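You operate a simulated robot arm through the tools that you are given. There is no shell and no other tool. Be economical: measure what you need, move in short steps, check, and stop when the job is done.

The job below is to be done with a simulated two-armed robot. You get a single attempt, and the scene is never put back.

## Task
Fetch the tall green master and stand it on top of the taped carton. Take the lid off the blue tin and lay it down on the top of the fitting table. Put one of the hinges from the top of the framing bench on the low shelf of the framing bench. The order is free. Set down upright: tall green master.

It is judged by the outcome, as a careful person would: the job done as asked, and still so three seconds after it is handed in. It fails if anything else is knocked over, pushed out of place, dropped, spilled or broken. Lids that push on must go on centred and level and be pressed home; caps that screw on are set level and turned clockwise until they are tight.

## Robot
Two 6-joint arms with two-finger parallel grippers on one trunk, on a base that drives. Base frame: it is fixed to the floor where the robot stands at the start and does not move with it; the origin is under the middle of the robot, x ahead of it, y to its left, z up; the surface under the hand at the start is at about z = 0.88. Units: m, degrees, N and s.
The left shoulder is at the start at [0.08, 0.216, 1.61], the right one opposite. With the tool pointing down near the work surface each hand reaches from about 0.1 to 0.7 m from the robot's upright axis, wherever it stands, measured 20 degrees to its own side. Places, roughly: blue tin [1.25, 2.75, 1]; hinge [0.75, 3.25, 1]; low shelf of the framing bench [-0.4, 2.9, 0.2]; taped carton [-1.25, 0.5, 0.5]. Payload 3.43 kg a hand.
The TCP of each hand is the grasp point between the finger pads, 0.03 m short of the fingertips. In the tool frame z runs along the fingers and y along their closing line. Largest opening 0.094 m; finger width 0.028, thickness 0.01; the body of the gripper, 0.05 by 0.096 m, starts 0.055 m behind the TCP.
Orientation is that of the tool frame in the base frame, as a unit quaternion [w, x, y, z]. With the fingers straight down and closing along the base's y, the tool's x points along the base's -x, its y along +y and its z along -z.

## Interface
- The arms move only by the tool arm_command. It takes "left_series", "right_series" or both (then of equal length, played together; a hand with none holds still); each is a list of rows, each an object of numbers (a shift or turn left out is 0, a gripper value left out holds the last): "tx", "ty", "tz": the shift along the tool's x, y, z in units of 30 mm (1.0 is 30 mm); "ax", "ay", "az": the turn, a rotation vector about the tool's x, y, z in units of 6 degrees (1.0 is 6 degrees); "fingers": the finger opening in m, from 0 to 0.094. In form: [{"tx": .., "ty": .., "tz": .., "ax": .., "ay": .., "az": .., "fingers": ..}, ...]. A call has 1 to 8 rows; each row shifts and turns the commanded pose from where the row before left it, along the tool's axes as they then stand. A call with a number of a shift or a turn outside -1 to 1 is refused whole. Rows are played at 5 a second. More than 0.05 m and 8.6 degrees between two rows, or a gripper value outside its range, and nothing of the call is played. Where a pose cannot be reached the arm comes as near as it can. A force on the tool above 40 N (or 10 N above the force at the start of the call, whichever is more), or a blocked arm, ends the call early, and 0.2 s more pass. Each finger travels about 0.072 m/s and halts on what it meets, pressing with about 27 N; the grip force reading is that of the motor and also rises with nothing between the fingers. The clock runs only during rows and for 0.2 s after the last one: add rows that do not move to give the fingers time. The reply holds the time, the measured pose of the TCP, the force on the tool along the base axes, the opening and the grip force, in the units named above and with some noise, with the torque about the TCP (base axes, N m) and any sound that the robot's microphone picked up.
- Cameras (640 x 400 px; columns grow to the right, rows downward): "scene" is now at [0.0974, 0.0225, 1.7582]; the picture's right is [0.32, -0.95, 0.00], its down [-0.79, -0.27, -0.54] and it looks along [0.51, 0.17, -0.84] (base axes); focal length 252 px, centre (320, 200). "left" rides on the left gripper at [0.076, -0.014, -0.102] in its tool frame; the picture's right is [0.18, 0.98, 0.00], its down [-0.75, 0.14, -0.64] and it looks along [-0.63, 0.12, 0.77] (tool axes); focal length 243 px, centre (320, 200). "right" rides on the right gripper at [0.076, 0.014, -0.103] in its tool frame; the picture's right is [-0.18, 0.98, 0.00], its down [-0.75, -0.14, -0.64] and it looks along [-0.63, -0.12, 0.77] (tool axes); focal length 243 px, centre (320, 200). There is no depth. A picture from a camera that has moved, and an enlarged one, comes with that camera's place and axes in the base frame and with its lens.
- get_image(camera): a new picture of that camera. No time passes.
- move_column(by): slides the trunk up (or, below 0, down) by that many m; the arms and the scene camera ride with it, the base frame stays. It gives what a move gives, with no picture.
- drive_base(legs): drives the robot by 1 to 6 legs, each [ahead, left, turn to the left] in m, m and degrees, along the robot's own axes; the way and the turn of a leg run together, so that a leg with both is an arc; at most 1.5 m and 180 degrees a leg. The arms and the cameras ride along, it lands a little off, and it stops where it bumps. It gives what a move gives.
- head_to(pan, tilt): turns the head with the scene camera to pan (to the left, within 86 degrees either way) and tilt (down, from -29 to 69), counted from straight ahead of the robot. It gives what a move gives.
- inspect(camera, box): a new picture of the part [left, top, right, bottom] of that camera's present view, enlarged. No time passes.
- job_done(): hands the job in; it is judged then, once.

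Go step by step. Nothing tells you exact positions but the pictures and the camera data: compare them with the known pose of the tool, close in by small moves and look again before you grip or let go. The budget is 165 turns and 118 pictures, counting those below and the enlarged ones. Unless the task says otherwise, let go and move clear before handing in.

The tools are called after "Emit:" as a command line: name --argument value ..., lists and objects as JSON in quotes. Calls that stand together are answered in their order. arm_command: Moves the arms, as the interface text tells. Its arguments: {"type":"object","properties":{"left_series":{"type":"array","items":{"type":"object","properties":{"tx":{"type":"number"},"ty":{"type":"number"},"tz":{"type":"number"},"ax":{"type":"number"},"ay":{"type":"number"},"az":{"type":"number"},"fingers":{"type":"number"}}}},"right_series":{"type":"array","items":{"type":"object","properties":{"tx":{"type":"number"},"ty":{"type":"number"},"tz":{"type":"number"},"ax":{"type":"number"},"ay":{"type":"number"},"az":{"type":"number"},"fingers":{"type":"number"}}}}},"required":[]} The other tools are called the same way: move_column (by) slides the trunk up or down; drive_base (legs) drives the base; head_to (pan, tilt) turns the head that bears the scene camera; get_image (camera) takes a picture; inspect (camera, box) takes an enlarged picture of a part of a camera's view; job_done () hands the job in.

At the start:

```text
time: 0.0
left_eef_pos: [0.2712, 0.2794, 0.9993]
left_ee_rot: [0.0, 0.0, 1.0, 0.0]
left_force: [-0.3, -0.4, 0.3]
left_ft_torque: [-0.03, -0.01, -0.02]
left_finger_gap: 0.094
left_grasp_force: 0.0
right_eef_pos: [0.6397, -0.0019, 1.1923]
right_ee_rot: [0.001, 0.0, 1.0, 0.001]
right_force: [0.1, -0.8, 0.3]
right_ft_torque: [0.04, 0.0, 0.01]
right_finger_gap: 0.094
right_grasp_force: 0.1
trunk travel left (down, up): [-0.84, 0.0]
robot x, y, heading: [0.003, -0.0029, 0.1]
head pan, tilt: [18.8, 57.1]
```

scene: 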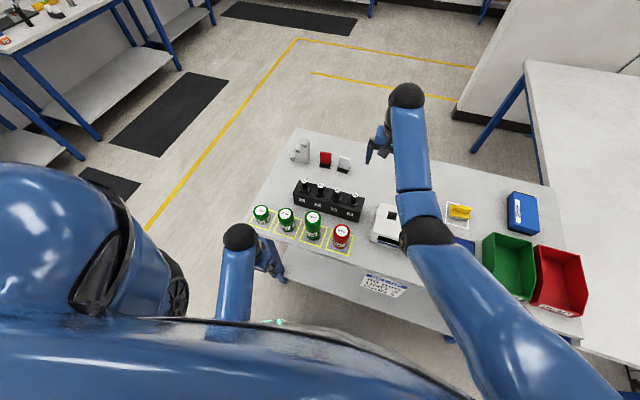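
right: 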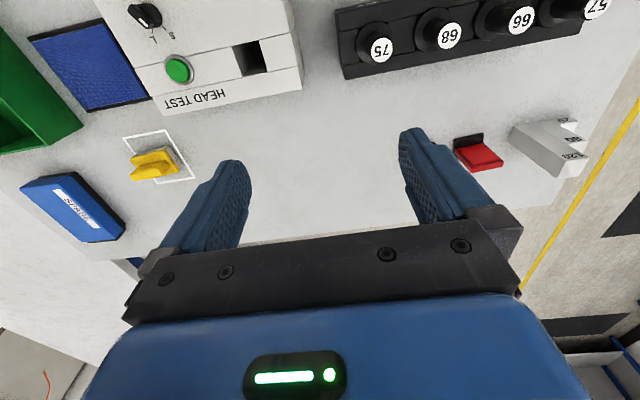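
left: 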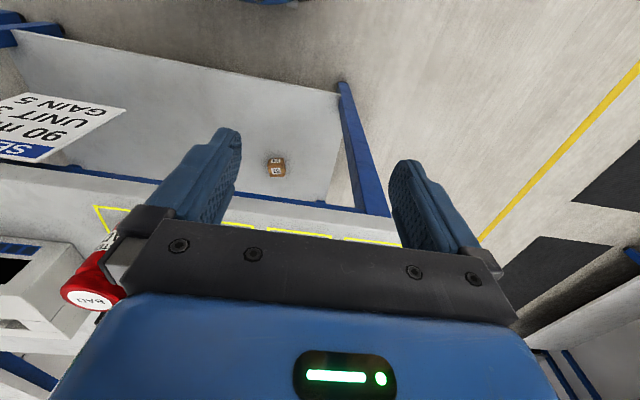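

I see a table ahead with several green cylinders and a red one. I'll look closer at them first and also around the room.

Emit:
inspect --camera "scene" --box '[230, 120, 390, 260]'

Emit:
head_to --pan 60 --tilt 25

Emit:
get_image --camera "scene"

```text
2.86 times, centred on (310, 190) of scene
camera zoom: at [0.0974, 0.0225, 1.7582], right [0.32, -0.95, 0.0], down [-0.79, -0.27, -0.54], along [0.51, 0.17, -0.84], focal length 720 px, centre (349, 229)
```

zoom: 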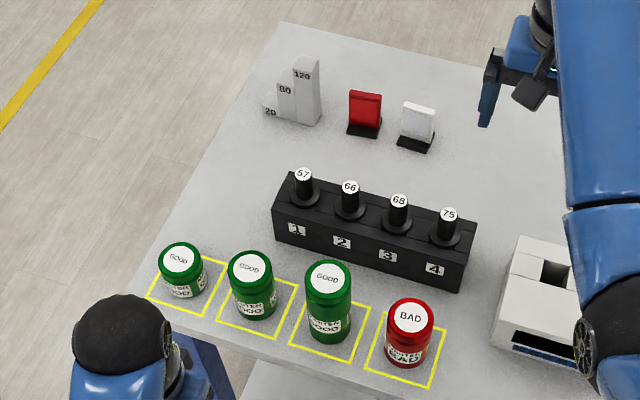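

```text
time: 1.1
left_eef_pos: [0.2708, 0.2795, 1.0]
left_ee_rot: [0.0, -0.001, 1.0, 0.0]
left_force: [-0.1, 1.1, -0.1]
left_ft_torque: [0.01, 0.01, -0.03]
left_finger_gap: 0.094
left_grasp_force: 0.0
right_eef_pos: [0.6395, -0.0023, 1.1923]
right_ee_rot: [0.001, 0.0, 1.0, 0.001]
right_force: [0.6, 0.4, 0.2]
right_ft_torque: [-0.03, 0.05, -0.01]
right_finger_gap: 0.0939
right_grasp_force: 0.2
trunk travel left (down, up): [-0.84, 0.0]
robot x, y, heading: [-0.0028, 0.0003, -0.1]
head pan, tilt: [60.0, 25.0]
```

```text
113 pictures are left
camera scene: at [0.0777, 0.0799, 1.8047], right [0.87, -0.5, 0.0], down [-0.21, -0.37, -0.91], along [0.45, 0.78, -0.42], focal length 252 px, centre (320, 200)
```

scene: 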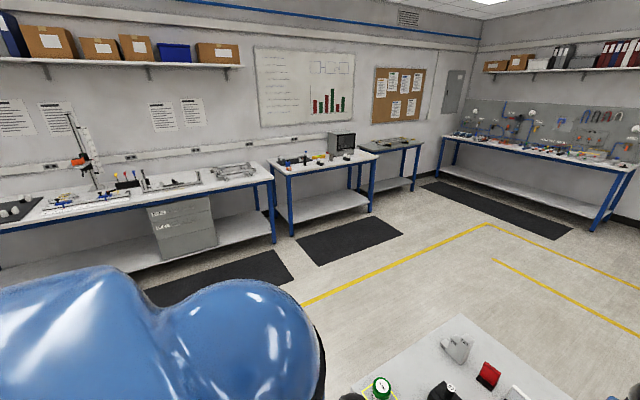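

The tall green master is the third cylinder from the left, at about x 0.49, y 0.18. I'll raise the left hand and bring it over, then look.

Emit:
arm_command --left_series '[{"tz": -1}, {"tz": -1}, {"tz": -1}, {"tz": -1}, {"tz": -1}, {"tz": -1}, {"tx": -1, "ty": -0.5}, {"tx": -1, "ty": -0.5}]'

Emit:
head_to --pan 18.8 --tilt 57

Emit:
get_image --camera "left"

Emit:
get_image --camera "scene"

```text
time: 2.9
left_eef_pos: [0.2899, 0.2361, 1.055]
left_ee_rot: [0.001, -0.001, 1.0, 0.0]
left_force: [1.0, -0.3, 0.1]
left_ft_torque: [0.02, 0.02, -0.01]
left_finger_gap: 0.0942
left_grasp_force: 0.0
left hand out of reach, approached as far as the arm can: row 2, 3, 4, 5, 6, 7, 8
right_eef_pos: [0.6413, -0.0003, 1.1906]
right_ee_rot: [0.0, -0.001, 1.0, 0.0]
right_force: [0.7, 0.6, 0.1]
right_ft_torque: [0.02, -0.01, -0.01]
right_finger_gap: 0.094
right_grasp_force: 0.1
trunk travel left (down, up): [-0.84, 0.0]
robot x, y, heading: [-0.0032, 0.0004, 0.1]
head pan, tilt: [60.0, 25.0]
```

```text
time: 4.0
left_eef_pos: [0.2877, 0.2365, 1.0546]
left_ee_rot: [0.003, 0.0, 1.0, 0.0]
left_force: [-0.6, 0.4, 0.9]
left_ft_torque: [-0.01, -0.02, 0.04]
left_finger_gap: 0.0942
left_grasp_force: 0.0
right_eef_pos: [0.6389, -0.0013, 1.1915]
right_ee_rot: [0.001, 0.0, 1.0, -0.001]
right_force: [0.9, 0.7, -0.4]
right_ft_torque: [0.01, 0.01, 0.03]
right_finger_gap: 0.094
right_grasp_force: 0.1
trunk travel left (down, up): [-0.84, 0.0]
robot x, y, heading: [0.0002, -0.0, 0.0]
head pan, tilt: [18.8, 57.0]
```

```text
112 pictures are left
camera left: at [0.2108, 0.2215, 1.1568], right [-0.18, 0.98, 0.0], down [0.75, 0.14, 0.65], along [0.64, 0.12, -0.76], focal length 243 px, centre (320, 200)
```

left: 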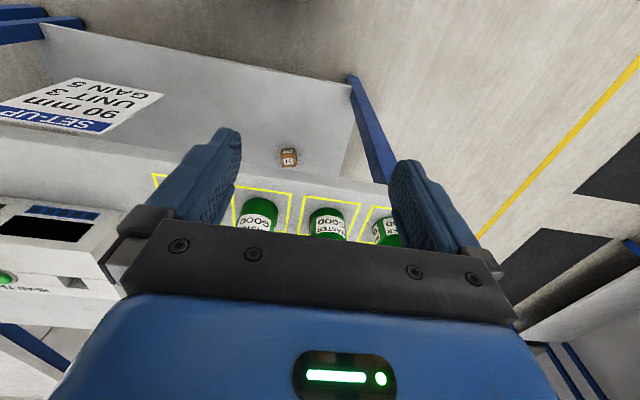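

```text
111 pictures are left
camera scene: at [0.097, 0.0225, 1.7583], right [0.32, -0.95, 0.0], down [-0.79, -0.27, -0.55], along [0.52, 0.18, -0.84], focal length 252 px, centre (320, 200)
```

scene: 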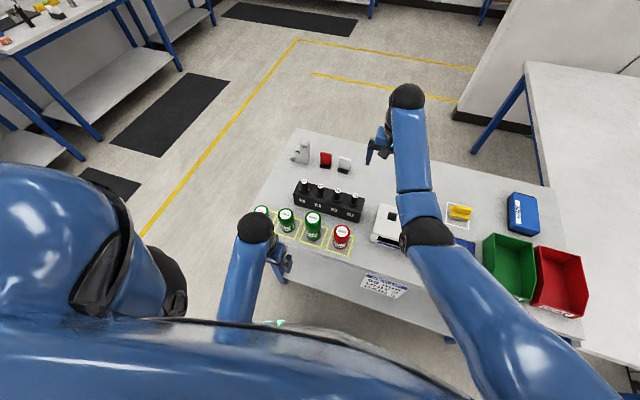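

The left arm is limited close to the body; farther out it should rise more. The master's top is about z 0.975, so I'll move forward at this height with a slight rise.

Emit:
arm_command --left_series '[{"tx": -1}, {"tx": -1}, {"tx": -1}, {"tx": -1, "ty": -0.5}]'

Emit:
get_image --camera "left"

```text
time: 5.0
left_eef_pos: [0.408, 0.2218, 1.0423]
left_ee_rot: [0.0, -0.001, 1.0, 0.0]
left_force: [0.6, 0.2, -0.4]
left_ft_torque: [-0.03, 0.02, 0.02]
left_finger_gap: 0.0941
left_grasp_force: 0.1
left hand out of reach, approached as far as the arm can: row 1, 2
right_eef_pos: [0.6405, -0.0031, 1.1918]
right_ee_rot: [0.0, 0.0, 1.0, 0.0]
right_force: [0.5, 0.4, -0.3]
right_ft_torque: [0.01, 0.04, -0.01]
right_finger_gap: 0.0938
right_grasp_force: 0.2
trunk travel left (down, up): [-0.84, 0.0]
robot x, y, heading: [0.0006, 0.0037, -0.1]
head pan, tilt: [18.8, 57.0]
```

```text
110 pictures are left
camera left: at [0.3311, 0.2068, 1.1441], right [-0.18, 0.98, 0.0], down [0.75, 0.14, 0.64], along [0.63, 0.12, -0.77], focal length 243 px, centre (320, 200)
```

left: 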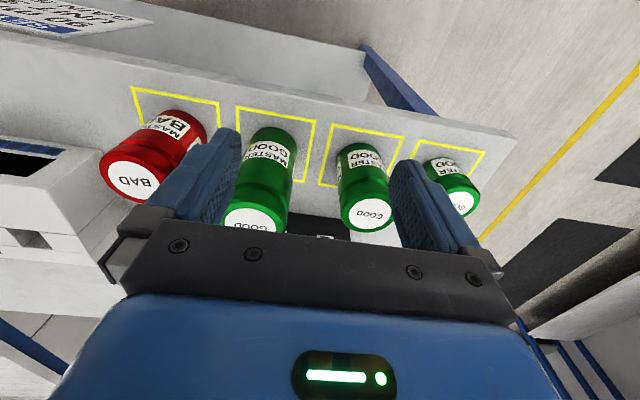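

The tall master is centred about (0.483, 0.179), top near 0.985. I'll rise and centre over it.

Emit:
arm_command --left_series '[{"tz": -1}, {"tz": -0.5, "ty": -0.4}, {"tx": -0.5, "ty": -0.5}, {"tx": -1, "ty": -0.5}, {"tx": -1, "fingers": 0.085}]'

Emit:
get_image --camera "left"

Emit:
get_image --camera "scene"

```text
time: 6.2
left_eef_pos: [0.4839, 0.1794, 1.0408]
left_ee_rot: [0.0, 0.0, 1.0, 0.0]
left_force: [0.9, -0.1, 0.4]
left_ft_torque: [0.02, 0.02, 0.02]
left_finger_gap: 0.0849
left_grasp_force: 0.1
left hand out of reach, approached as far as the arm can: row 1, 2
right_eef_pos: [0.6409, -0.0017, 1.1901]
right_ee_rot: [0.0, 0.0, 1.0, 0.001]
right_force: [0.0, -0.7, 0.3]
right_ft_torque: [-0.01, 0.02, -0.03]
right_finger_gap: 0.0938
right_grasp_force: 0.0
trunk travel left (down, up): [-0.84, 0.0]
robot x, y, heading: [-0.0001, 0.002, 0.1]
head pan, tilt: [18.8, 57.0]
```

```text
109 pictures are left
camera left: at [0.4072, 0.1655, 1.1438], right [-0.18, 0.98, 0.0], down [0.75, 0.14, 0.64], along [0.63, 0.12, -0.77], focal length 243 px, centre (320, 200)
```

left: 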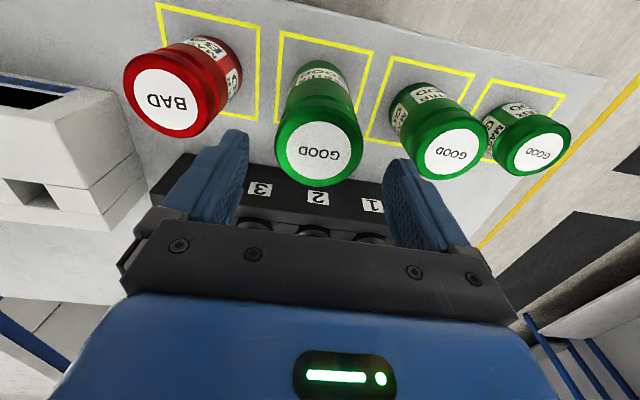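

```text
108 pictures are left
camera scene: at [0.0996, 0.0227, 1.7581], right [0.32, -0.95, 0.0], down [-0.79, -0.27, -0.54], along [0.51, 0.18, -0.84], focal length 252 px, centre (320, 200)
```

scene: 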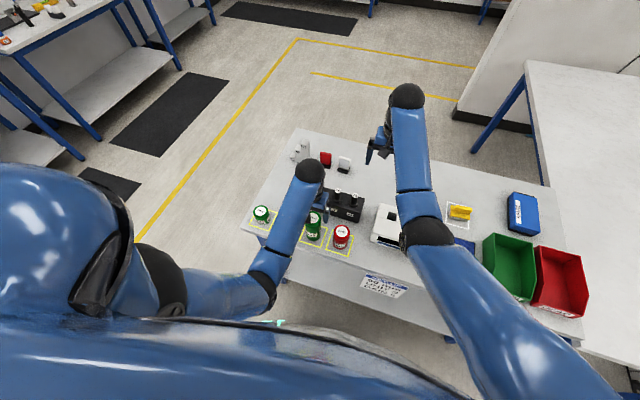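

The master stands at about (0.487, 0.180), top about z 0.99, and lies between the open fingers. I'll descend in steps and then close.

Emit:
arm_command --left_series '[{"tz": 0.6, "tx": -0.1}, {"tz": 0.7}, {"tz": 0.7}, {"tz": 0.6}]'

Emit:
get_image --camera "left"

```text
time: 7.2
left_eef_pos: [0.4847, 0.1805, 0.9649]
left_ee_rot: [0.001, 0.0, 1.0, 0.0]
left_force: [0.3, -0.1, 0.5]
left_ft_torque: [-0.01, -0.03, -0.01]
left_finger_gap: 0.0853
left_grasp_force: 0.0
right_eef_pos: [0.6393, -0.0016, 1.1923]
right_ee_rot: [0.001, 0.0, 1.0, 0.0]
right_force: [0.2, 0.5, 0.4]
right_ft_torque: [0.02, -0.02, 0.02]
right_finger_gap: 0.094
right_grasp_force: 0.2
trunk travel left (down, up): [-0.84, 0.0]
robot x, y, heading: [-0.0, 0.0013, -0.1]
head pan, tilt: [18.8, 57.0]
```

```text
107 pictures are left
camera left: at [0.4087, 0.1656, 1.0671], right [-0.18, 0.98, 0.0], down [0.75, 0.14, 0.64], along [0.63, 0.12, -0.77], focal length 243 px, centre (320, 200)
```

left: 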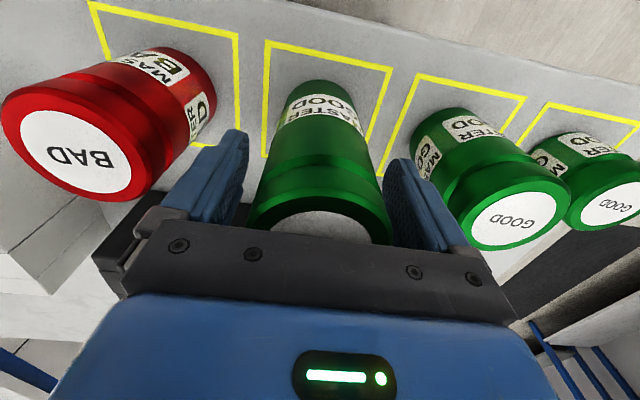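

It is between the pads. Closing, then lifting slightly.

Emit:
arm_command --left_series '[{"fingers": 0.05}, {"fingers": 0.05}, {"fingers": 0.05}, {"tz": -0.5}, {"tz": -0.7}, {"tz": -0.7}]'

Emit:
get_image --camera "left"

```text
time: 8.6
left_eef_pos: [0.4853, 0.18, 1.0222]
left_ee_rot: [0.0, -0.001, 1.0, 0.001]
left_force: [0.3, -0.3, -4.8]
left_ft_torque: [0.0, -0.03, 0.01]
left_finger_gap: 0.0582
left_grasp_force: 26.7
right_eef_pos: [0.6393, -0.0015, 1.1922]
right_ee_rot: [0.0, -0.001, 1.0, 0.0]
right_force: [0.2, -0.6, -0.2]
right_ft_torque: [0.02, 0.01, -0.03]
right_finger_gap: 0.0941
right_grasp_force: 0.1
trunk travel left (down, up): [-0.84, 0.0]
robot x, y, heading: [-0.0044, -0.0026, -0.0]
head pan, tilt: [18.8, 57.0]
```

```text
106 pictures are left
camera left: at [0.4088, 0.1648, 1.124], right [-0.18, 0.98, 0.0], down [0.75, 0.14, 0.64], along [0.63, 0.12, -0.77], focal length 243 px, centre (320, 200)
```

left: 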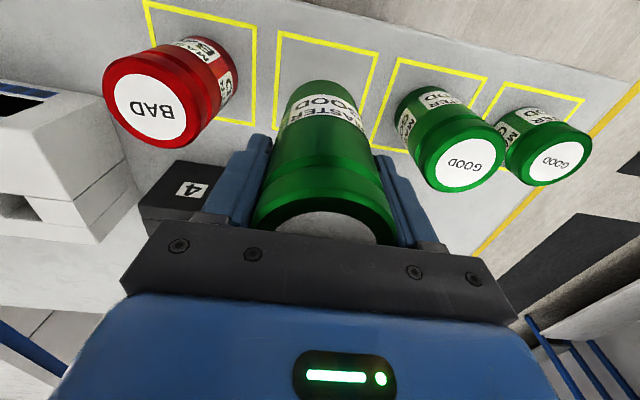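

The master is held and clear of the table. I'll pull it back off the table edge and look around toward the carton.

Emit:
arm_command --left_series '[{"tz": -0.3}, {"tx": 1}, {"tx": 1}, {"tx": 1}, {"tx": 1}, {"tx": 0.5, "ty": 1}, {"ty": 1}, {"ty": 0.5}]'

Emit:
head_to --pan 86 --tilt 30

Emit:
get_image --camera "scene"

Emit:
get_image --camera "left"

```text
time: 10.4
left_eef_pos: [0.3503, 0.2534, 1.03]
left_ee_rot: [0.0, 0.0, 1.0, 0.0]
left_force: [-0.3, -1.0, -4.6]
left_ft_torque: [0.01, -0.02, -0.01]
left_finger_gap: 0.0583
left_grasp_force: 26.4
right_eef_pos: [0.6398, -0.0015, 1.1913]
right_ee_rot: [-0.001, 0.001, 1.0, 0.0]
right_force: [0.1, 0.6, -0.3]
right_ft_torque: [0.01, 0.0, -0.01]
right_finger_gap: 0.094
right_grasp_force: 0.1
trunk travel left (down, up): [-0.84, 0.0]
robot x, y, heading: [0.0025, -0.0023, -0.0]
head pan, tilt: [18.8, 57.0]
```

```text
time: 11.7
left_eef_pos: [0.3515, 0.2542, 1.0308]
left_ee_rot: [-0.001, 0.0, 1.0, 0.0]
left_force: [0.5, -0.3, -4.9]
left_ft_torque: [-0.01, -0.01, 0.04]
left_finger_gap: 0.0584
left_grasp_force: 26.9
right_eef_pos: [0.6402, -0.0016, 1.1914]
right_ee_rot: [0.0, 0.0, 1.0, -0.001]
right_force: [-0.3, 0.1, 1.2]
right_ft_torque: [-0.01, 0.03, 0.0]
right_finger_gap: 0.0941
right_grasp_force: 0.1
trunk travel left (down, up): [-0.84, 0.0]
robot x, y, heading: [0.0024, 0.0016, -0.3]
head pan, tilt: [85.9, 30.0]
```

```text
105 pictures are left
camera scene: at [0.0385, 0.0907, 1.7967], right [1.0, -0.07, 0.0], down [-0.04, -0.5, -0.87], along [0.06, 0.86, -0.5], focal length 252 px, centre (320, 200)
```

scene: 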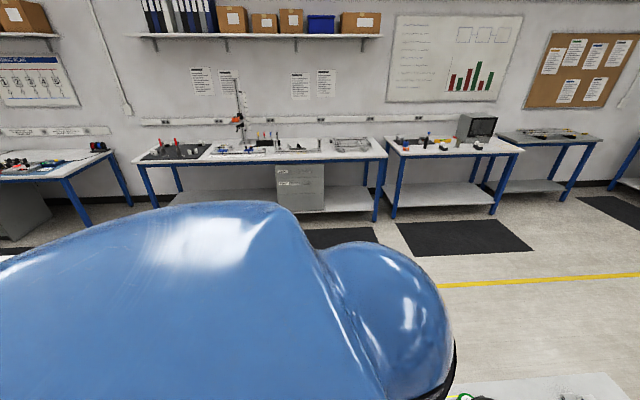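

```text
104 pictures are left
camera left: at [0.2741, 0.2397, 1.1321], right [-0.18, 0.98, 0.0], down [0.75, 0.14, 0.64], along [0.63, 0.12, -0.77], focal length 243 px, centre (320, 200)
```

left: 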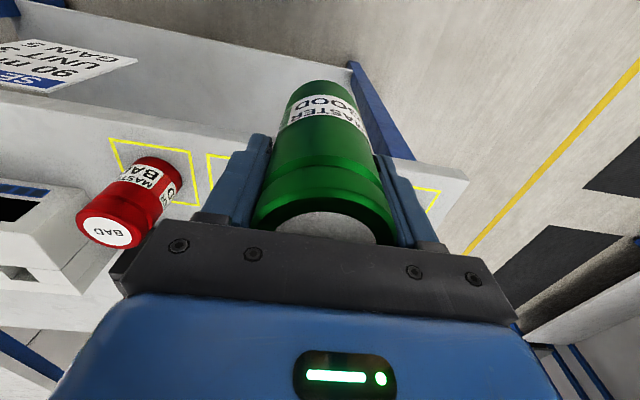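

Behind me toward the carton I can't see yet. I'll back away from the table, retract the right hand, and turn left.

Emit:
drive_base --legs '[[-0.3, 0, 0]]'

Emit:
arm_command --right_series '[{"tx": 1, "tz": 0.5, "ty": -0.8}, {"tx": 1, "tz": 0.5, "ty": -0.8}, {"tx": 1, "tz": 0.5, "ty": -0.8}, {"tx": 1, "tz": 0.5, "ty": -0.8}, {"tx": 1, "tz": 0.5, "ty": -0.8}, {"tx": 1, "tz": 0.5, "ty": -0.8}, {"tx": 1, "tz": 0.5, "ty": -0.8}, {"tx": 1, "tz": 0.5, "ty": -0.8}]'

Emit:
drive_base --legs '[[0, 0, 80]]'

Emit:
get_image --camera "scene"

```text
time: 13.8
left_eef_pos: [0.0553, 0.2544, 1.0281]
left_ee_rot: [0.0, 0.0, 1.0, 0.001]
left_force: [0.7, 0.3, -4.5]
left_ft_torque: [0.0, -0.02, -0.01]
left_finger_gap: 0.0583
left_grasp_force: 26.9
right_eef_pos: [0.344, -0.0014, 1.1901]
right_ee_rot: [-0.001, 0.0, 1.0, 0.0]
right_force: [-0.7, 0.1, 0.3]
right_ft_torque: [0.0, 0.05, -0.04]
right_finger_gap: 0.0942
right_grasp_force: 0.0
trunk travel left (down, up): [-0.84, 0.0]
robot x, y, heading: [-0.3012, 0.0027, -0.1]
head pan, tilt: [85.9, 30.0]
```

```text
time: 15.6
left_eef_pos: [0.0507, 0.2536, 1.0301]
left_ee_rot: [0.0, 0.0, 1.0, 0.0]
left_force: [-0.3, 0.4, -4.6]
left_ft_torque: [-0.01, -0.01, -0.02]
left_finger_gap: 0.0581
left_grasp_force: 27.2
right_eef_pos: [0.1316, -0.1849, 1.0336]
right_ee_rot: [0.001, 0.001, 1.0, 0.001]
right_force: [0.0, -0.9, -0.6]
right_ft_torque: [0.0, 0.01, 0.0]
right_finger_gap: 0.0937
right_grasp_force: 0.0
right hand out of reach, approached as far as the arm can: row 1, 2, 3, 4
trunk travel left (down, up): [-0.84, 0.0]
robot x, y, heading: [-0.3001, 0.001, -0.5]
head pan, tilt: [85.9, 30.0]
```

```text
time: 19.4
left_eef_pos: [-0.4938, 0.387, 1.0299]
left_ee_rot: [0.0, -0.648, 0.762, 0.0]
left_force: [0.0, -0.8, -3.8]
left_ft_torque: [0.02, -0.04, -0.01]
left_finger_gap: 0.0584
left_grasp_force: 26.9
right_eef_pos: [-0.0488, 0.3974, 1.0317]
right_ee_rot: [0.0, -0.648, 0.762, 0.0]
right_force: [-0.2, -0.4, -0.6]
right_ft_torque: [0.01, 0.0, 0.0]
right_finger_gap: 0.094
right_grasp_force: 0.1
trunk travel left (down, up): [-0.84, 0.0]
robot x, y, heading: [-0.2999, 0.0018, 80.7]
head pan, tilt: [85.9, 30.0]
```

```text
103 pictures are left
camera scene: at [-0.3814, 0.0513, 1.7968], right [0.23, 0.97, 0.0], down [0.49, -0.12, -0.87], along [-0.84, 0.2, -0.5], focal length 252 px, centre (320, 200)
```

scene: 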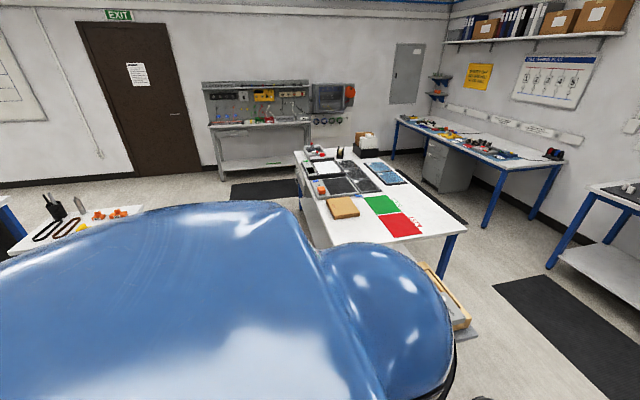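

A carton seems to lie left-behind the shoulder. I'll turn further so I can see it.

Emit:
drive_base --legs '[[0, 0, 60]]'

Emit:
head_to --pan 15 --tilt 45

Emit:
get_image --camera "scene"

```text
time: 22.5
left_eef_pos: [-0.7314, 0.0239, 1.0306]
left_ee_rot: [0.0, 0.942, -0.335, -0.001]
left_force: [-0.5, -0.4, -3.7]
left_ft_torque: [0.04, 0.01, -0.01]
left_finger_gap: 0.0581
left_grasp_force: 27.1
right_eef_pos: [-0.5174, 0.4158, 1.0309]
right_ee_rot: [0.0, 0.942, -0.336, 0.0]
right_force: [0.6, 0.1, 0.3]
right_ft_torque: [0.02, 0.02, 0.0]
right_finger_gap: 0.0939
right_grasp_force: 0.0
trunk travel left (down, up): [-0.84, 0.0]
robot x, y, heading: [-0.2998, -0.0002, 141.0]
head pan, tilt: [85.9, 30.0]
```

```text
time: 23.9
left_eef_pos: [-0.7315, 0.0242, 1.0299]
left_ee_rot: [0.0, 0.942, -0.334, 0.0]
left_force: [-0.6, 0.0, -4.4]
left_ft_torque: [0.02, 0.04, 0.01]
left_finger_gap: 0.0576
left_grasp_force: 27.0
right_eef_pos: [-0.5185, 0.4138, 1.032]
right_ee_rot: [0.0, 0.942, -0.336, -0.001]
right_force: [-0.2, -0.3, 0.0]
right_ft_torque: [0.04, -0.01, 0.02]
right_finger_gap: 0.0941
right_grasp_force: 0.0
trunk travel left (down, up): [-0.84, 0.0]
robot x, y, heading: [-0.3022, -0.0048, 140.7]
head pan, tilt: [15.0, 45.0]
```

```text
102 pictures are left
camera scene: at [-0.3965, 0.0526, 1.7741], right [0.41, 0.91, 0.0], down [0.65, -0.29, -0.71], along [-0.65, 0.29, -0.71], focal length 252 px, centre (320, 200)
```

scene: 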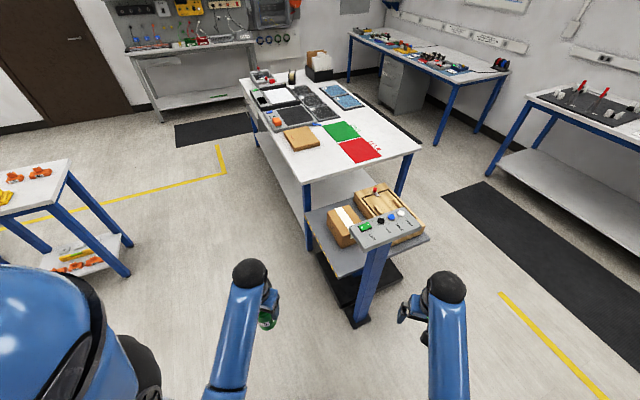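

There's a low stand with a wooden box and a small carton. Zooming in.

Emit:
inspect --camera "scene" --box '[280, 160, 440, 300]'

```text
2.86 times, centred on (360, 230) of scene
camera zoom: at [-0.3965, 0.0526, 1.7741], right [0.41, 0.91, 0.0], down [0.65, -0.29, -0.71], along [-0.65, 0.29, -0.71], focal length 720 px, centre (206, 114)
```

zoom: 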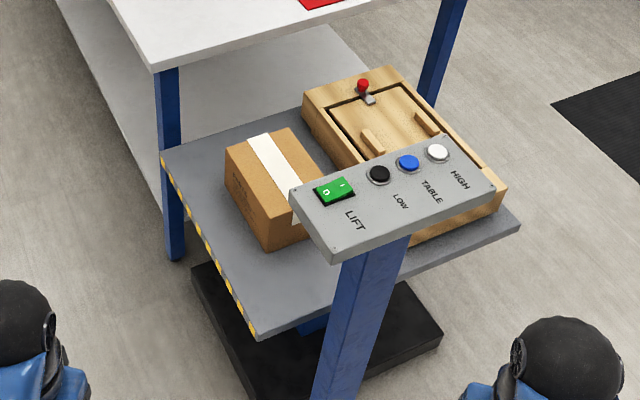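

The carton sits on a low lift table, beside a control panel post. I'll stand on its −y side facing +y, about (−1.13, −0.15), then look again.

Emit:
drive_base --legs '[[0.55, 0.64, 0], [0, 0, -51]]'

Emit:
head_to --pan 10 --tilt 55

Emit:
get_image --camera "scene"

```text
time: 30.7
left_eef_pos: [-1.3815, 0.206, 1.0297]
left_ee_rot: [-0.001, -0.705, 0.709, 0.0]
left_force: [0.2, 0.0, -4.4]
left_ft_torque: [0.04, 0.02, -0.03]
left_finger_gap: 0.0579
left_grasp_force: 27.0
right_eef_pos: [-0.9425, 0.2873, 1.0318]
right_ee_rot: [0.0, -0.705, 0.709, 0.001]
right_force: [-0.6, -0.3, -0.4]
right_ft_torque: [-0.07, -0.02, 0.01]
right_finger_gap: 0.0941
right_grasp_force: 0.0
trunk travel left (down, up): [-0.84, 0.0]
robot x, y, heading: [-1.1314, -0.148, 89.7]
head pan, tilt: [15.0, 45.0]
```

```text
time: 31.4
left_eef_pos: [-1.381, 0.2066, 1.0295]
left_ee_rot: [0.001, -0.705, 0.71, 0.0]
left_force: [0.4, 0.4, -4.6]
left_ft_torque: [0.0, -0.03, -0.02]
left_finger_gap: 0.058
left_grasp_force: 26.4
right_eef_pos: [-0.9444, 0.2862, 1.0328]
right_ee_rot: [0.0, -0.705, 0.71, 0.0]
right_force: [0.3, -0.2, -0.8]
right_ft_torque: [0.0, 0.0, 0.01]
right_finger_gap: 0.0937
right_grasp_force: 0.1
trunk travel left (down, up): [-0.84, 0.0]
robot x, y, heading: [-1.1304, -0.1454, 89.5]
head pan, tilt: [10.0, 55.0]
```

```text
100 pictures are left
camera scene: at [-1.1405, -0.0432, 1.7607], right [0.99, 0.17, 0.0], down [0.14, -0.81, -0.57], along [-0.1, 0.57, -0.82], focal length 252 px, centre (320, 200)
```

scene: 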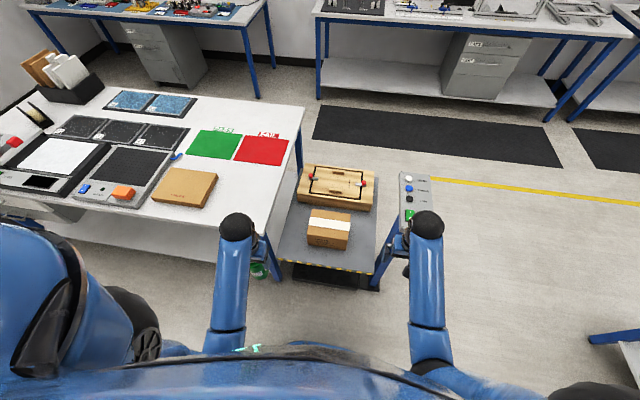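

Emit:
inspect --camera "scene" --box '[250, 150, 410, 300]'

```text
2.67 times, centred on (330, 225) of scene
camera zoom: at [-1.1405, -0.0432, 1.7607], right [0.99, 0.17, 0.0], down [0.14, -0.81, -0.57], along [-0.1, 0.57, -0.82], focal length 672 px, centre (293, 133)
```

zoom: 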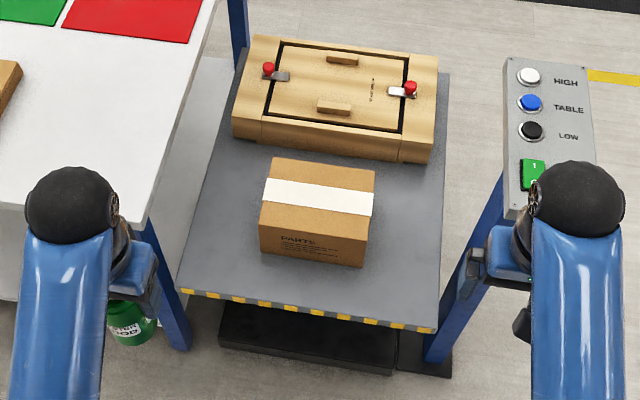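

Triangulating, the carton top is near (−1.20, 0.58, 0.68), about 0.2 wide, and the control panel is at (−0.88, 0.57, 0.96). I'll draw the right hand back away from the panel, then step the base forward-right.

Emit:
arm_command --right_series '[{"tx": 1, "ty": -0.5}, {"tx": 1, "ty": -0.5}, {"tx": 1, "ty": -0.5}, {"tx": 1, "ty": -0.5}, {"tx": 1, "ty": -0.5}]' --left_series '[{"tx": 0, "ty": -1}, {"ty": -1}, {"ty": -0.5}, {"ty": 0}, {"ty": 0}]'

Emit:
drive_base --legs '[[0.15, -0.09, 0]]'

Emit:
get_image --camera "scene"

Emit:
get_image --camera "left"

```text
time: 32.6
left_eef_pos: [-1.3062, 0.2052, 1.0313]
left_ee_rot: [0.001, -0.706, 0.708, 0.001]
left_force: [-0.4, 0.2, -3.9]
left_ft_torque: [0.03, 0.0, 0.0]
left_finger_gap: 0.0576
left_grasp_force: 27.2
right_eef_pos: [-0.8696, 0.1329, 1.0331]
right_ee_rot: [0.0, -0.705, 0.71, 0.0]
right_force: [-0.1, -0.2, -0.2]
right_ft_torque: [-0.02, -0.01, 0.0]
right_finger_gap: 0.0941
right_grasp_force: 0.0
trunk travel left (down, up): [-0.84, 0.0]
robot x, y, heading: [-1.1307, -0.1481, 89.6]
head pan, tilt: [10.0, 55.0]
```

```text
time: 34.1
left_eef_pos: [-1.2168, 0.3528, 1.0301]
left_ee_rot: [0.002, -0.706, 0.709, 0.001]
left_force: [0.8, -0.8, -3.0]
left_ft_torque: [0.01, 0.03, -0.01]
left_finger_gap: 0.0578
left_grasp_force: 27.0
right_eef_pos: [-0.7812, 0.2811, 1.0328]
right_ee_rot: [0.002, -0.705, 0.709, -0.001]
right_force: [-0.9, -0.3, -0.3]
right_ft_torque: [0.03, 0.02, -0.03]
right_finger_gap: 0.094
right_grasp_force: 0.0
trunk travel left (down, up): [-0.84, 0.0]
robot x, y, heading: [-1.0384, 0.0042, 89.6]
head pan, tilt: [10.0, 55.0]
```

```text
98 pictures are left
camera scene: at [-1.0531, 0.1004, 1.761], right [0.99, 0.17, 0.0], down [0.14, -0.81, -0.58], along [-0.1, 0.57, -0.82], focal length 252 px, centre (320, 200)
```

scene: 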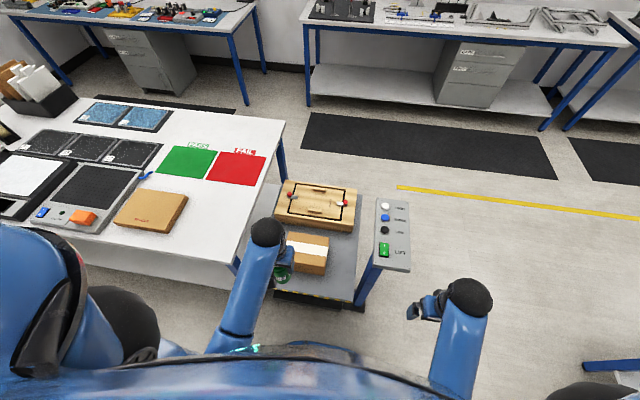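

```text
97 pictures are left
camera left: at [-1.2043, 0.2748, 1.1324], right [-0.98, -0.18, 0.0], down [-0.14, 0.75, 0.64], along [-0.11, 0.63, -0.76], focal length 243 px, centre (320, 200)
```

left: 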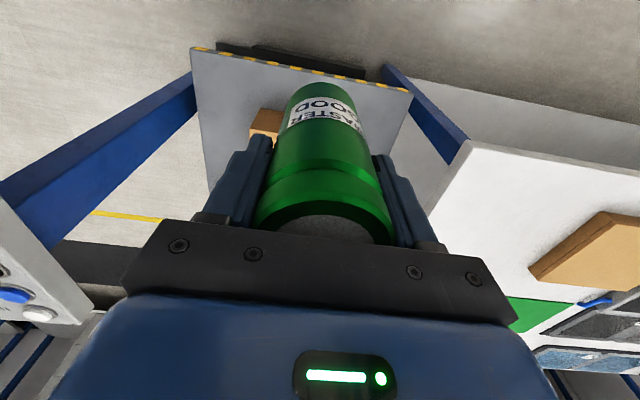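

Emit:
inspect --camera "left" --box '[180, 30, 440, 200]'

Emit:
inspect --camera "scene" --box '[230, 170, 430, 300]'

```text
2.35 times, centred on (310, 115) of left
camera zoom: at [-1.2043, 0.2748, 1.1324], right [-0.98, -0.18, 0.0], down [-0.14, 0.75, 0.64], along [-0.11, 0.63, -0.76], focal length 571 px, centre (344, 400)
```

zoom: 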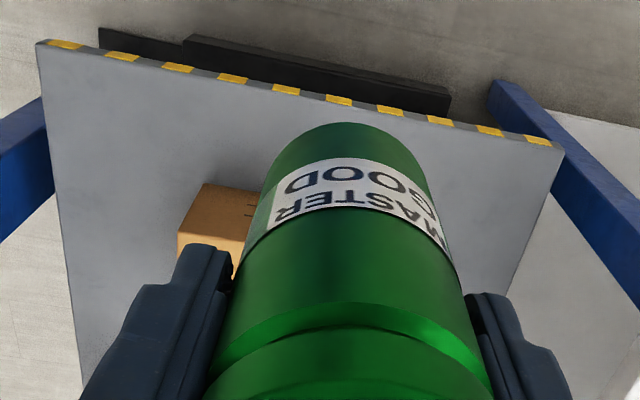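

```text
3.08 times, centred on (330, 235) of scene
camera zoom: at [-1.0531, 0.1004, 1.761], right [0.99, 0.17, 0.0], down [0.14, -0.81, -0.58], along [-0.1, 0.57, -0.82], focal length 776 px, centre (289, 92)
```

zoom: 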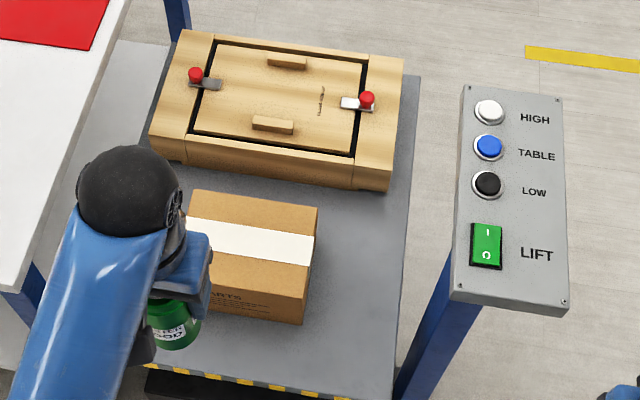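

Carton top is centred at about (−1.20, 0.58), z ≈ 0.656, 0.20 × 0.155. I'll extend the left hand over it at height.

Emit:
arm_command --left_series '[{"tx": -0.946, "ty": -0.07}, {"tx": -0.946, "ty": -0.07}, {"tx": -0.946, "ty": -0.07}, {"tx": -0.946, "ty": -0.07}, {"tx": -0.946, "ty": -0.07}, {"tx": -0.946, "ty": -0.07}, {"tx": -0.946, "ty": -0.07}, {"tx": -0.946, "ty": -0.07}]'

Emit:
move_column --by -0.2

Emit:
get_image --camera "left"

Emit:
get_image --camera "scene"

```text
time: 35.9
left_eef_pos: [-1.1987, 0.5839, 1.0292]
left_ee_rot: [-0.001, -0.705, 0.709, -0.001]
left_force: [0.2, 0.1, -3.9]
left_ft_torque: [-0.03, -0.03, 0.03]
left_finger_gap: 0.0578
left_grasp_force: 27.4
right_eef_pos: [-0.7812, 0.2849, 1.0314]
right_ee_rot: [0.0, -0.705, 0.709, 0.0]
right_force: [-0.5, 0.2, 0.7]
right_ft_torque: [-0.01, 0.02, 0.0]
right_finger_gap: 0.094
right_grasp_force: 0.1
trunk travel left (down, up): [-0.84, 0.0]
robot x, y, heading: [-1.0413, 0.0028, 89.7]
head pan, tilt: [10.0, 55.0]
```

```text
time: 38.1
left_eef_pos: [-1.1991, 0.5815, 0.829]
left_ee_rot: [0.001, -0.706, 0.708, -0.001]
left_force: [1.1, -0.3, -3.3]
left_ft_torque: [-0.02, 0.02, 0.0]
left_finger_gap: 0.0578
left_grasp_force: 27.5
right_eef_pos: [-0.7785, 0.2825, 0.8318]
right_ee_rot: [0.0, -0.705, 0.709, 0.0]
right_force: [0.4, -0.6, -1.3]
right_ft_torque: [0.02, -0.01, 0.0]
right_finger_gap: 0.0943
right_grasp_force: 0.1
trunk travel left (down, up): [-0.64, 0.2]
robot x, y, heading: [-1.0382, 0.0004, 89.7]
head pan, tilt: [10.0, 55.0]
```

```text
94 pictures are left
camera left: at [-1.185, 0.5047, 0.9318], right [-0.98, -0.18, 0.0], down [-0.14, 0.75, 0.64], along [-0.12, 0.63, -0.77], focal length 243 px, centre (320, 200)
```

left: 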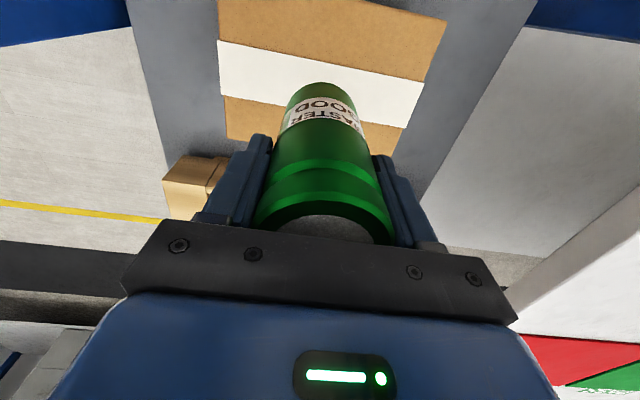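

```text
93 pictures are left
camera scene: at [-1.0502, 0.1055, 1.5607], right [0.99, 0.17, 0.0], down [0.14, -0.81, -0.57], along [-0.1, 0.56, -0.82], focal length 252 px, centre (320, 200)
```

scene: 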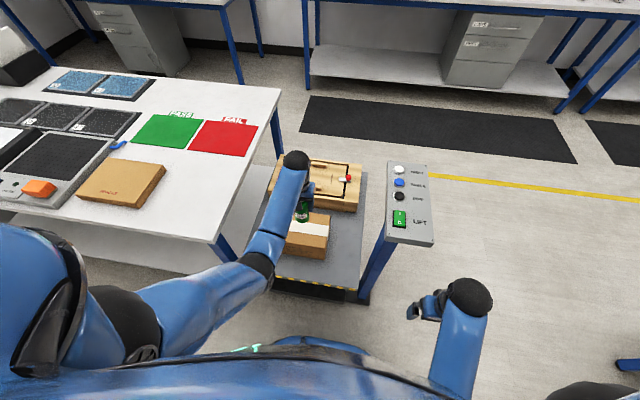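

The predicted carton corner matches the picture, so the position is good. Lowering the rest of the way, the last centimetres in small steps.

Emit:
arm_command --left_series '[{"tz": 0.8}, {"tz": 0.8}, {"tz": 0.6}, {"tz": 0.3}]'

Emit:
get_image --camera "left"

Emit:
inspect --camera "scene" --box '[250, 160, 390, 300]'

```text
time: 39.1
left_eef_pos: [-1.1988, 0.5823, 0.7546]
left_ee_rot: [0.001, -0.706, 0.709, 0.001]
left_force: [-0.5, 1.3, -2.3]
left_ft_torque: [0.13, 0.01, 0.01]
left_finger_gap: 0.0573
left_grasp_force: 26.8
right_eef_pos: [-0.7802, 0.2821, 0.8322]
right_ee_rot: [0.0, -0.706, 0.708, 0.0]
right_force: [0.1, 0.7, -0.2]
right_ft_torque: [0.0, 0.02, -0.01]
right_finger_gap: 0.0942
right_grasp_force: 0.0
trunk travel left (down, up): [-0.64, 0.2]
robot x, y, heading: [-1.0417, 0.0034, 89.7]
head pan, tilt: [10.0, 55.0]
```

```text
92 pictures are left
camera left: at [-1.1849, 0.505, 0.8566], right [-0.98, -0.18, 0.0], down [-0.14, 0.75, 0.64], along [-0.12, 0.63, -0.77], focal length 243 px, centre (320, 200)
```

left: 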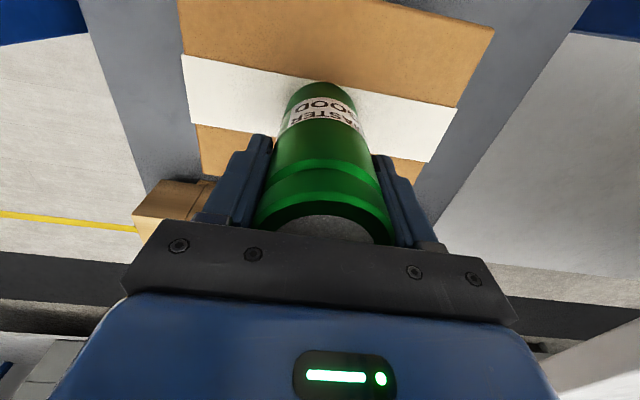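

```text
2.86 times, centred on (320, 230) of scene
camera zoom: at [-1.05, 0.105, 1.5608], right [0.99, 0.17, 0.0], down [0.14, -0.81, -0.57], along [-0.1, 0.57, -0.82], focal length 720 px, centre (320, 114)
```

zoom: 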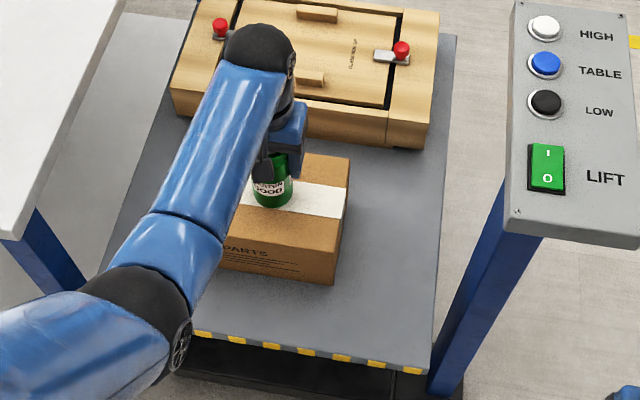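

Almost touching. Small 3 mm steps to contact.

Emit:
arm_command --left_series '[{"tz": 0.1}, {"tz": 0.1}]'

```text
time: 39.7
left_eef_pos: [-1.1986, 0.5815, 0.7524]
left_ee_rot: [0.003, -0.706, 0.708, 0.004]
left_force: [-1.8, -1.7, 26.5]
left_ft_torque: [-0.17, 0.12, 0.02]
left_finger_gap: 0.0573
left_grasp_force: 27.2
right_eef_pos: [-0.7792, 0.2805, 0.8333]
right_ee_rot: [0.001, -0.705, 0.709, 0.001]
right_force: [0.3, -0.1, 0.1]
right_ft_torque: [-0.02, -0.01, -0.02]
right_finger_gap: 0.0939
right_grasp_force: 0.0
trunk travel left (down, up): [-0.64, 0.2]
robot x, y, heading: [-1.0342, 0.0031, 89.8]
head pan, tilt: [10.0, 55.0]
```

Firm contact. I relax up about 3 mm, open, and withdraw straight up.

Emit:
arm_command --left_series '[{"tz": -0.07}, {"fingers": 0.064}, {"fingers": 0.075}, {"fingers": 0.085}, {"fingers": 0.085}]'

Emit:
get_image --camera "left"

```text
time: 40.9
left_eef_pos: [-1.1982, 0.5807, 0.7504]
left_ee_rot: [0.0, -0.706, 0.708, 0.0]
left_force: [0.2, -1.6, 0.0]
left_ft_torque: [-0.01, 0.0, 0.03]
left_finger_gap: 0.0851
left_grasp_force: 0.1
right_eef_pos: [-0.7788, 0.2838, 0.8312]
right_ee_rot: [0.0, -0.705, 0.709, -0.001]
right_force: [0.8, 0.2, -1.1]
right_ft_torque: [0.01, 0.01, 0.02]
right_finger_gap: 0.094
right_grasp_force: 0.0
trunk travel left (down, up): [-0.64, 0.2]
robot x, y, heading: [-1.0405, 0.0056, 89.6]
head pan, tilt: [10.0, 55.0]
```

```text
90 pictures are left
camera left: at [-1.185, 0.5048, 0.8526], right [-0.98, -0.18, 0.0], down [-0.14, 0.75, 0.64], along [-0.12, 0.63, -0.77], focal length 243 px, centre (320, 200)
```

left: 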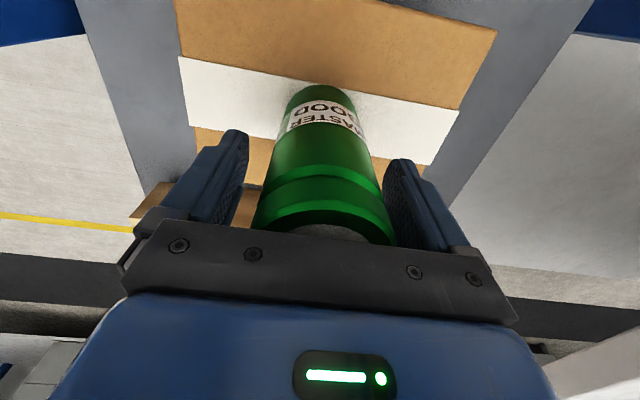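

Emit:
arm_command --left_series '[{"tz": -0.6}, {"tz": -1}, {"tz": -1}, {"tz": -1}]'

Emit:
move_column --by 0.2

Emit:
inspect --camera "scene" --box '[250, 160, 410, 300]'

Emit:
get_image --camera "left"

```text
time: 41.9
left_eef_pos: [-1.2002, 0.5819, 0.8601]
left_ee_rot: [0.0, -0.706, 0.708, 0.0]
left_force: [0.9, 0.4, -0.4]
left_ft_torque: [0.02, 0.0, 0.0]
left_finger_gap: 0.085
left_grasp_force: 0.1
right_eef_pos: [-0.7803, 0.2842, 0.8316]
right_ee_rot: [0.0, -0.706, 0.709, 0.0]
right_force: [0.0, -0.4, 0.0]
right_ft_torque: [0.04, 0.0, 0.02]
right_finger_gap: 0.094
right_grasp_force: 0.1
trunk travel left (down, up): [-0.64, 0.2]
robot x, y, heading: [-1.0375, 0.0045, 89.8]
head pan, tilt: [10.0, 55.0]
```

```text
time: 44.0
left_eef_pos: [-1.1995, 0.581, 1.0586]
left_ee_rot: [0.0, -0.706, 0.708, 0.0]
left_force: [-0.4, 0.2, -0.7]
left_ft_torque: [-0.01, 0.05, -0.01]
left_finger_gap: 0.0852
left_grasp_force: 0.1
right_eef_pos: [-0.7791, 0.2826, 1.0319]
right_ee_rot: [0.0, -0.706, 0.709, 0.0]
right_force: [0.6, 0.2, -0.1]
right_ft_torque: [0.01, 0.02, 0.0]
right_finger_gap: 0.0944
right_grasp_force: 0.1
trunk travel left (down, up): [-0.84, 0.0]
robot x, y, heading: [-1.0368, -0.0002, 89.8]
head pan, tilt: [10.0, 55.0]
```

```text
2.86 times, centred on (330, 230) of scene
camera zoom: at [-1.05, 0.1051, 1.7607], right [0.99, 0.17, 0.0], down [0.14, -0.81, -0.57], along [-0.1, 0.57, -0.82], focal length 720 px, centre (291, 114)
```

zoom: 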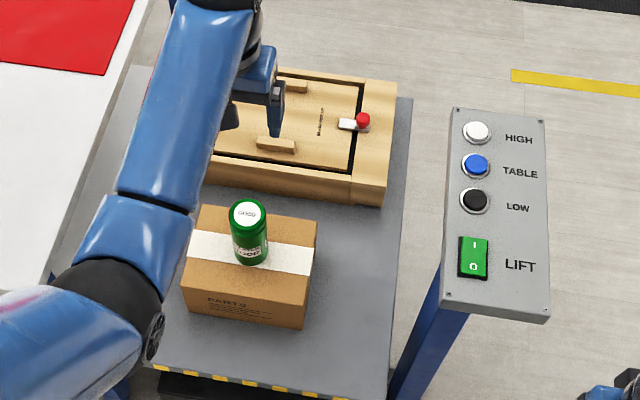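

```text
88 pictures are left
camera left: at [-1.1859, 0.5045, 1.1607], right [-0.98, -0.18, 0.0], down [-0.14, 0.75, 0.64], along [-0.12, 0.63, -0.77], focal length 243 px, centre (320, 200)
```

left: 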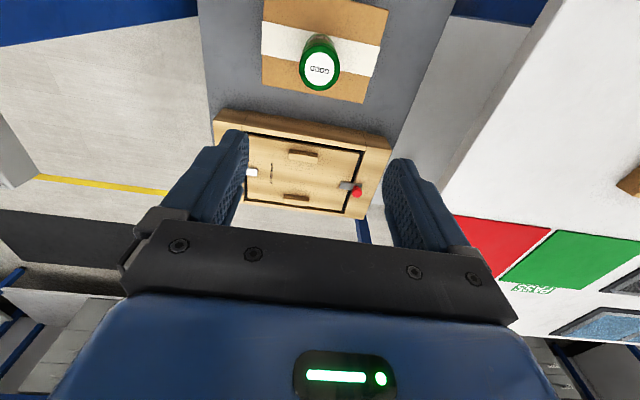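

The master stands upright centred on the carton. I'll back off, fold in the left hand, and drive across to the benches on the +y wall.

Emit:
drive_base --legs '[[-0.2, 0, 0], [0, -0.72, 0]]'

Emit:
arm_command --left_series '[{"tx": 1, "tz": 0.2}, {"tx": 1, "tz": 0.2}, {"tx": 1, "tz": 0.2}, {"tx": 1, "tz": 0.2}, {"tx": 1, "tz": 0.2}, {"tx": 1, "ty": 0.5}, {"tx": 1, "ty": 0.5}, {"tx": 1, "ty": 0.5}]'

Emit:
drive_base --legs '[[1.4, 0, 0], [0, -0.5, 0]]'

Emit:
head_to --pan -30 --tilt 40

Emit:
get_image --camera "scene"

```text
time: 49.2
left_eef_pos: [-0.4888, 0.3776, 1.0584]
left_ee_rot: [0.0, 0.708, -0.706, 0.001]
left_force: [0.0, 0.3, 1.2]
left_ft_torque: [0.01, 0.0, 0.0]
left_finger_gap: 0.0852
left_grasp_force: 0.1
right_eef_pos: [-0.0671, 0.0836, 1.0324]
right_ee_rot: [0.0, -0.707, 0.707, -0.001]
right_force: [-0.7, 0.9, -0.4]
right_ft_torque: [-0.02, -0.04, -0.02]
right_finger_gap: 0.094
right_grasp_force: 0.0
trunk travel left (down, up): [-0.84, 0.0]
robot x, y, heading: [-0.3193, -0.1954, 90.1]
head pan, tilt: [10.0, 55.0]
```

```text
time: 51.0
left_eef_pos: [-0.532, 0.1372, 1.0287]
left_ee_rot: [0.0, 0.708, -0.706, 0.0]
left_force: [-0.5, 0.1, -0.3]
left_ft_torque: [0.03, -0.02, -0.01]
left_finger_gap: 0.085
left_grasp_force: 0.0
right_eef_pos: [-0.066, 0.0824, 1.0332]
right_ee_rot: [0.0, -0.707, 0.707, 0.0]
right_force: [-0.3, -0.3, 0.7]
right_ft_torque: [0.03, 0.03, -0.01]
right_finger_gap: 0.0941
right_grasp_force: 0.1
trunk travel left (down, up): [-0.84, 0.0]
robot x, y, heading: [-0.3233, -0.1989, 90.2]
head pan, tilt: [10.0, 55.0]
```

```text
time: 60.5
left_eef_pos: [-0.026, 1.5419, 1.0294]
left_ee_rot: [0.001, -0.705, 0.709, 0.0]
left_force: [0.2, 0.8, 0.8]
left_ft_torque: [-0.02, -0.02, 0.02]
left_finger_gap: 0.0849
left_grasp_force: 0.0
right_eef_pos: [0.4381, 1.4816, 1.0321]
right_ee_rot: [0.0, -0.705, 0.709, 0.0]
right_force: [0.2, -0.8, 0.1]
right_ft_torque: [0.02, -0.04, -0.02]
right_finger_gap: 0.0938
right_grasp_force: 0.1
trunk travel left (down, up): [-0.84, 0.0]
robot x, y, heading: [0.1816, 1.2048, 89.5]
head pan, tilt: [10.0, 55.0]
```

```text
time: 61.6
left_eef_pos: [-0.0246, 1.5395, 1.0289]
left_ee_rot: [-0.001, -0.706, 0.708, 0.0]
left_force: [0.7, -0.1, 0.1]
left_ft_torque: [0.02, -0.01, 0.01]
left_finger_gap: 0.0852
left_grasp_force: 0.1
right_eef_pos: [0.4422, 1.4819, 1.0323]
right_ee_rot: [0.0, -0.705, 0.71, 0.0]
right_force: [-0.3, 0.0, 0.1]
right_ft_torque: [0.0, -0.03, 0.04]
right_finger_gap: 0.0941
right_grasp_force: 0.1
trunk travel left (down, up): [-0.84, 0.0]
robot x, y, heading: [0.1821, 1.203, 89.5]
head pan, tilt: [-30.0, 40.0]
```

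```text
87 pictures are left
camera scene: at [0.2262, 1.3065, 1.7814], right [0.86, -0.51, 0.0], down [-0.32, -0.56, -0.77], along [0.39, 0.66, -0.64], focal length 252 px, centre (320, 200)
```

scene: 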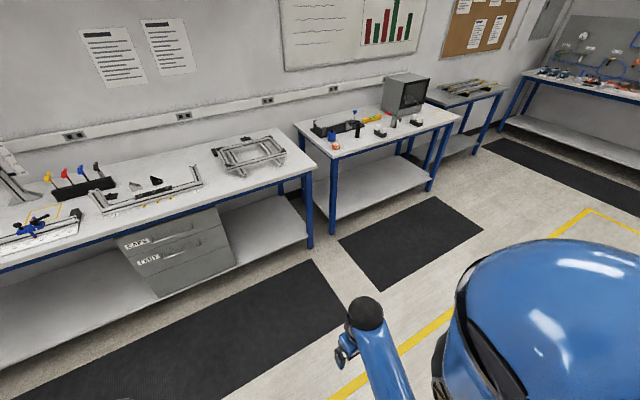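

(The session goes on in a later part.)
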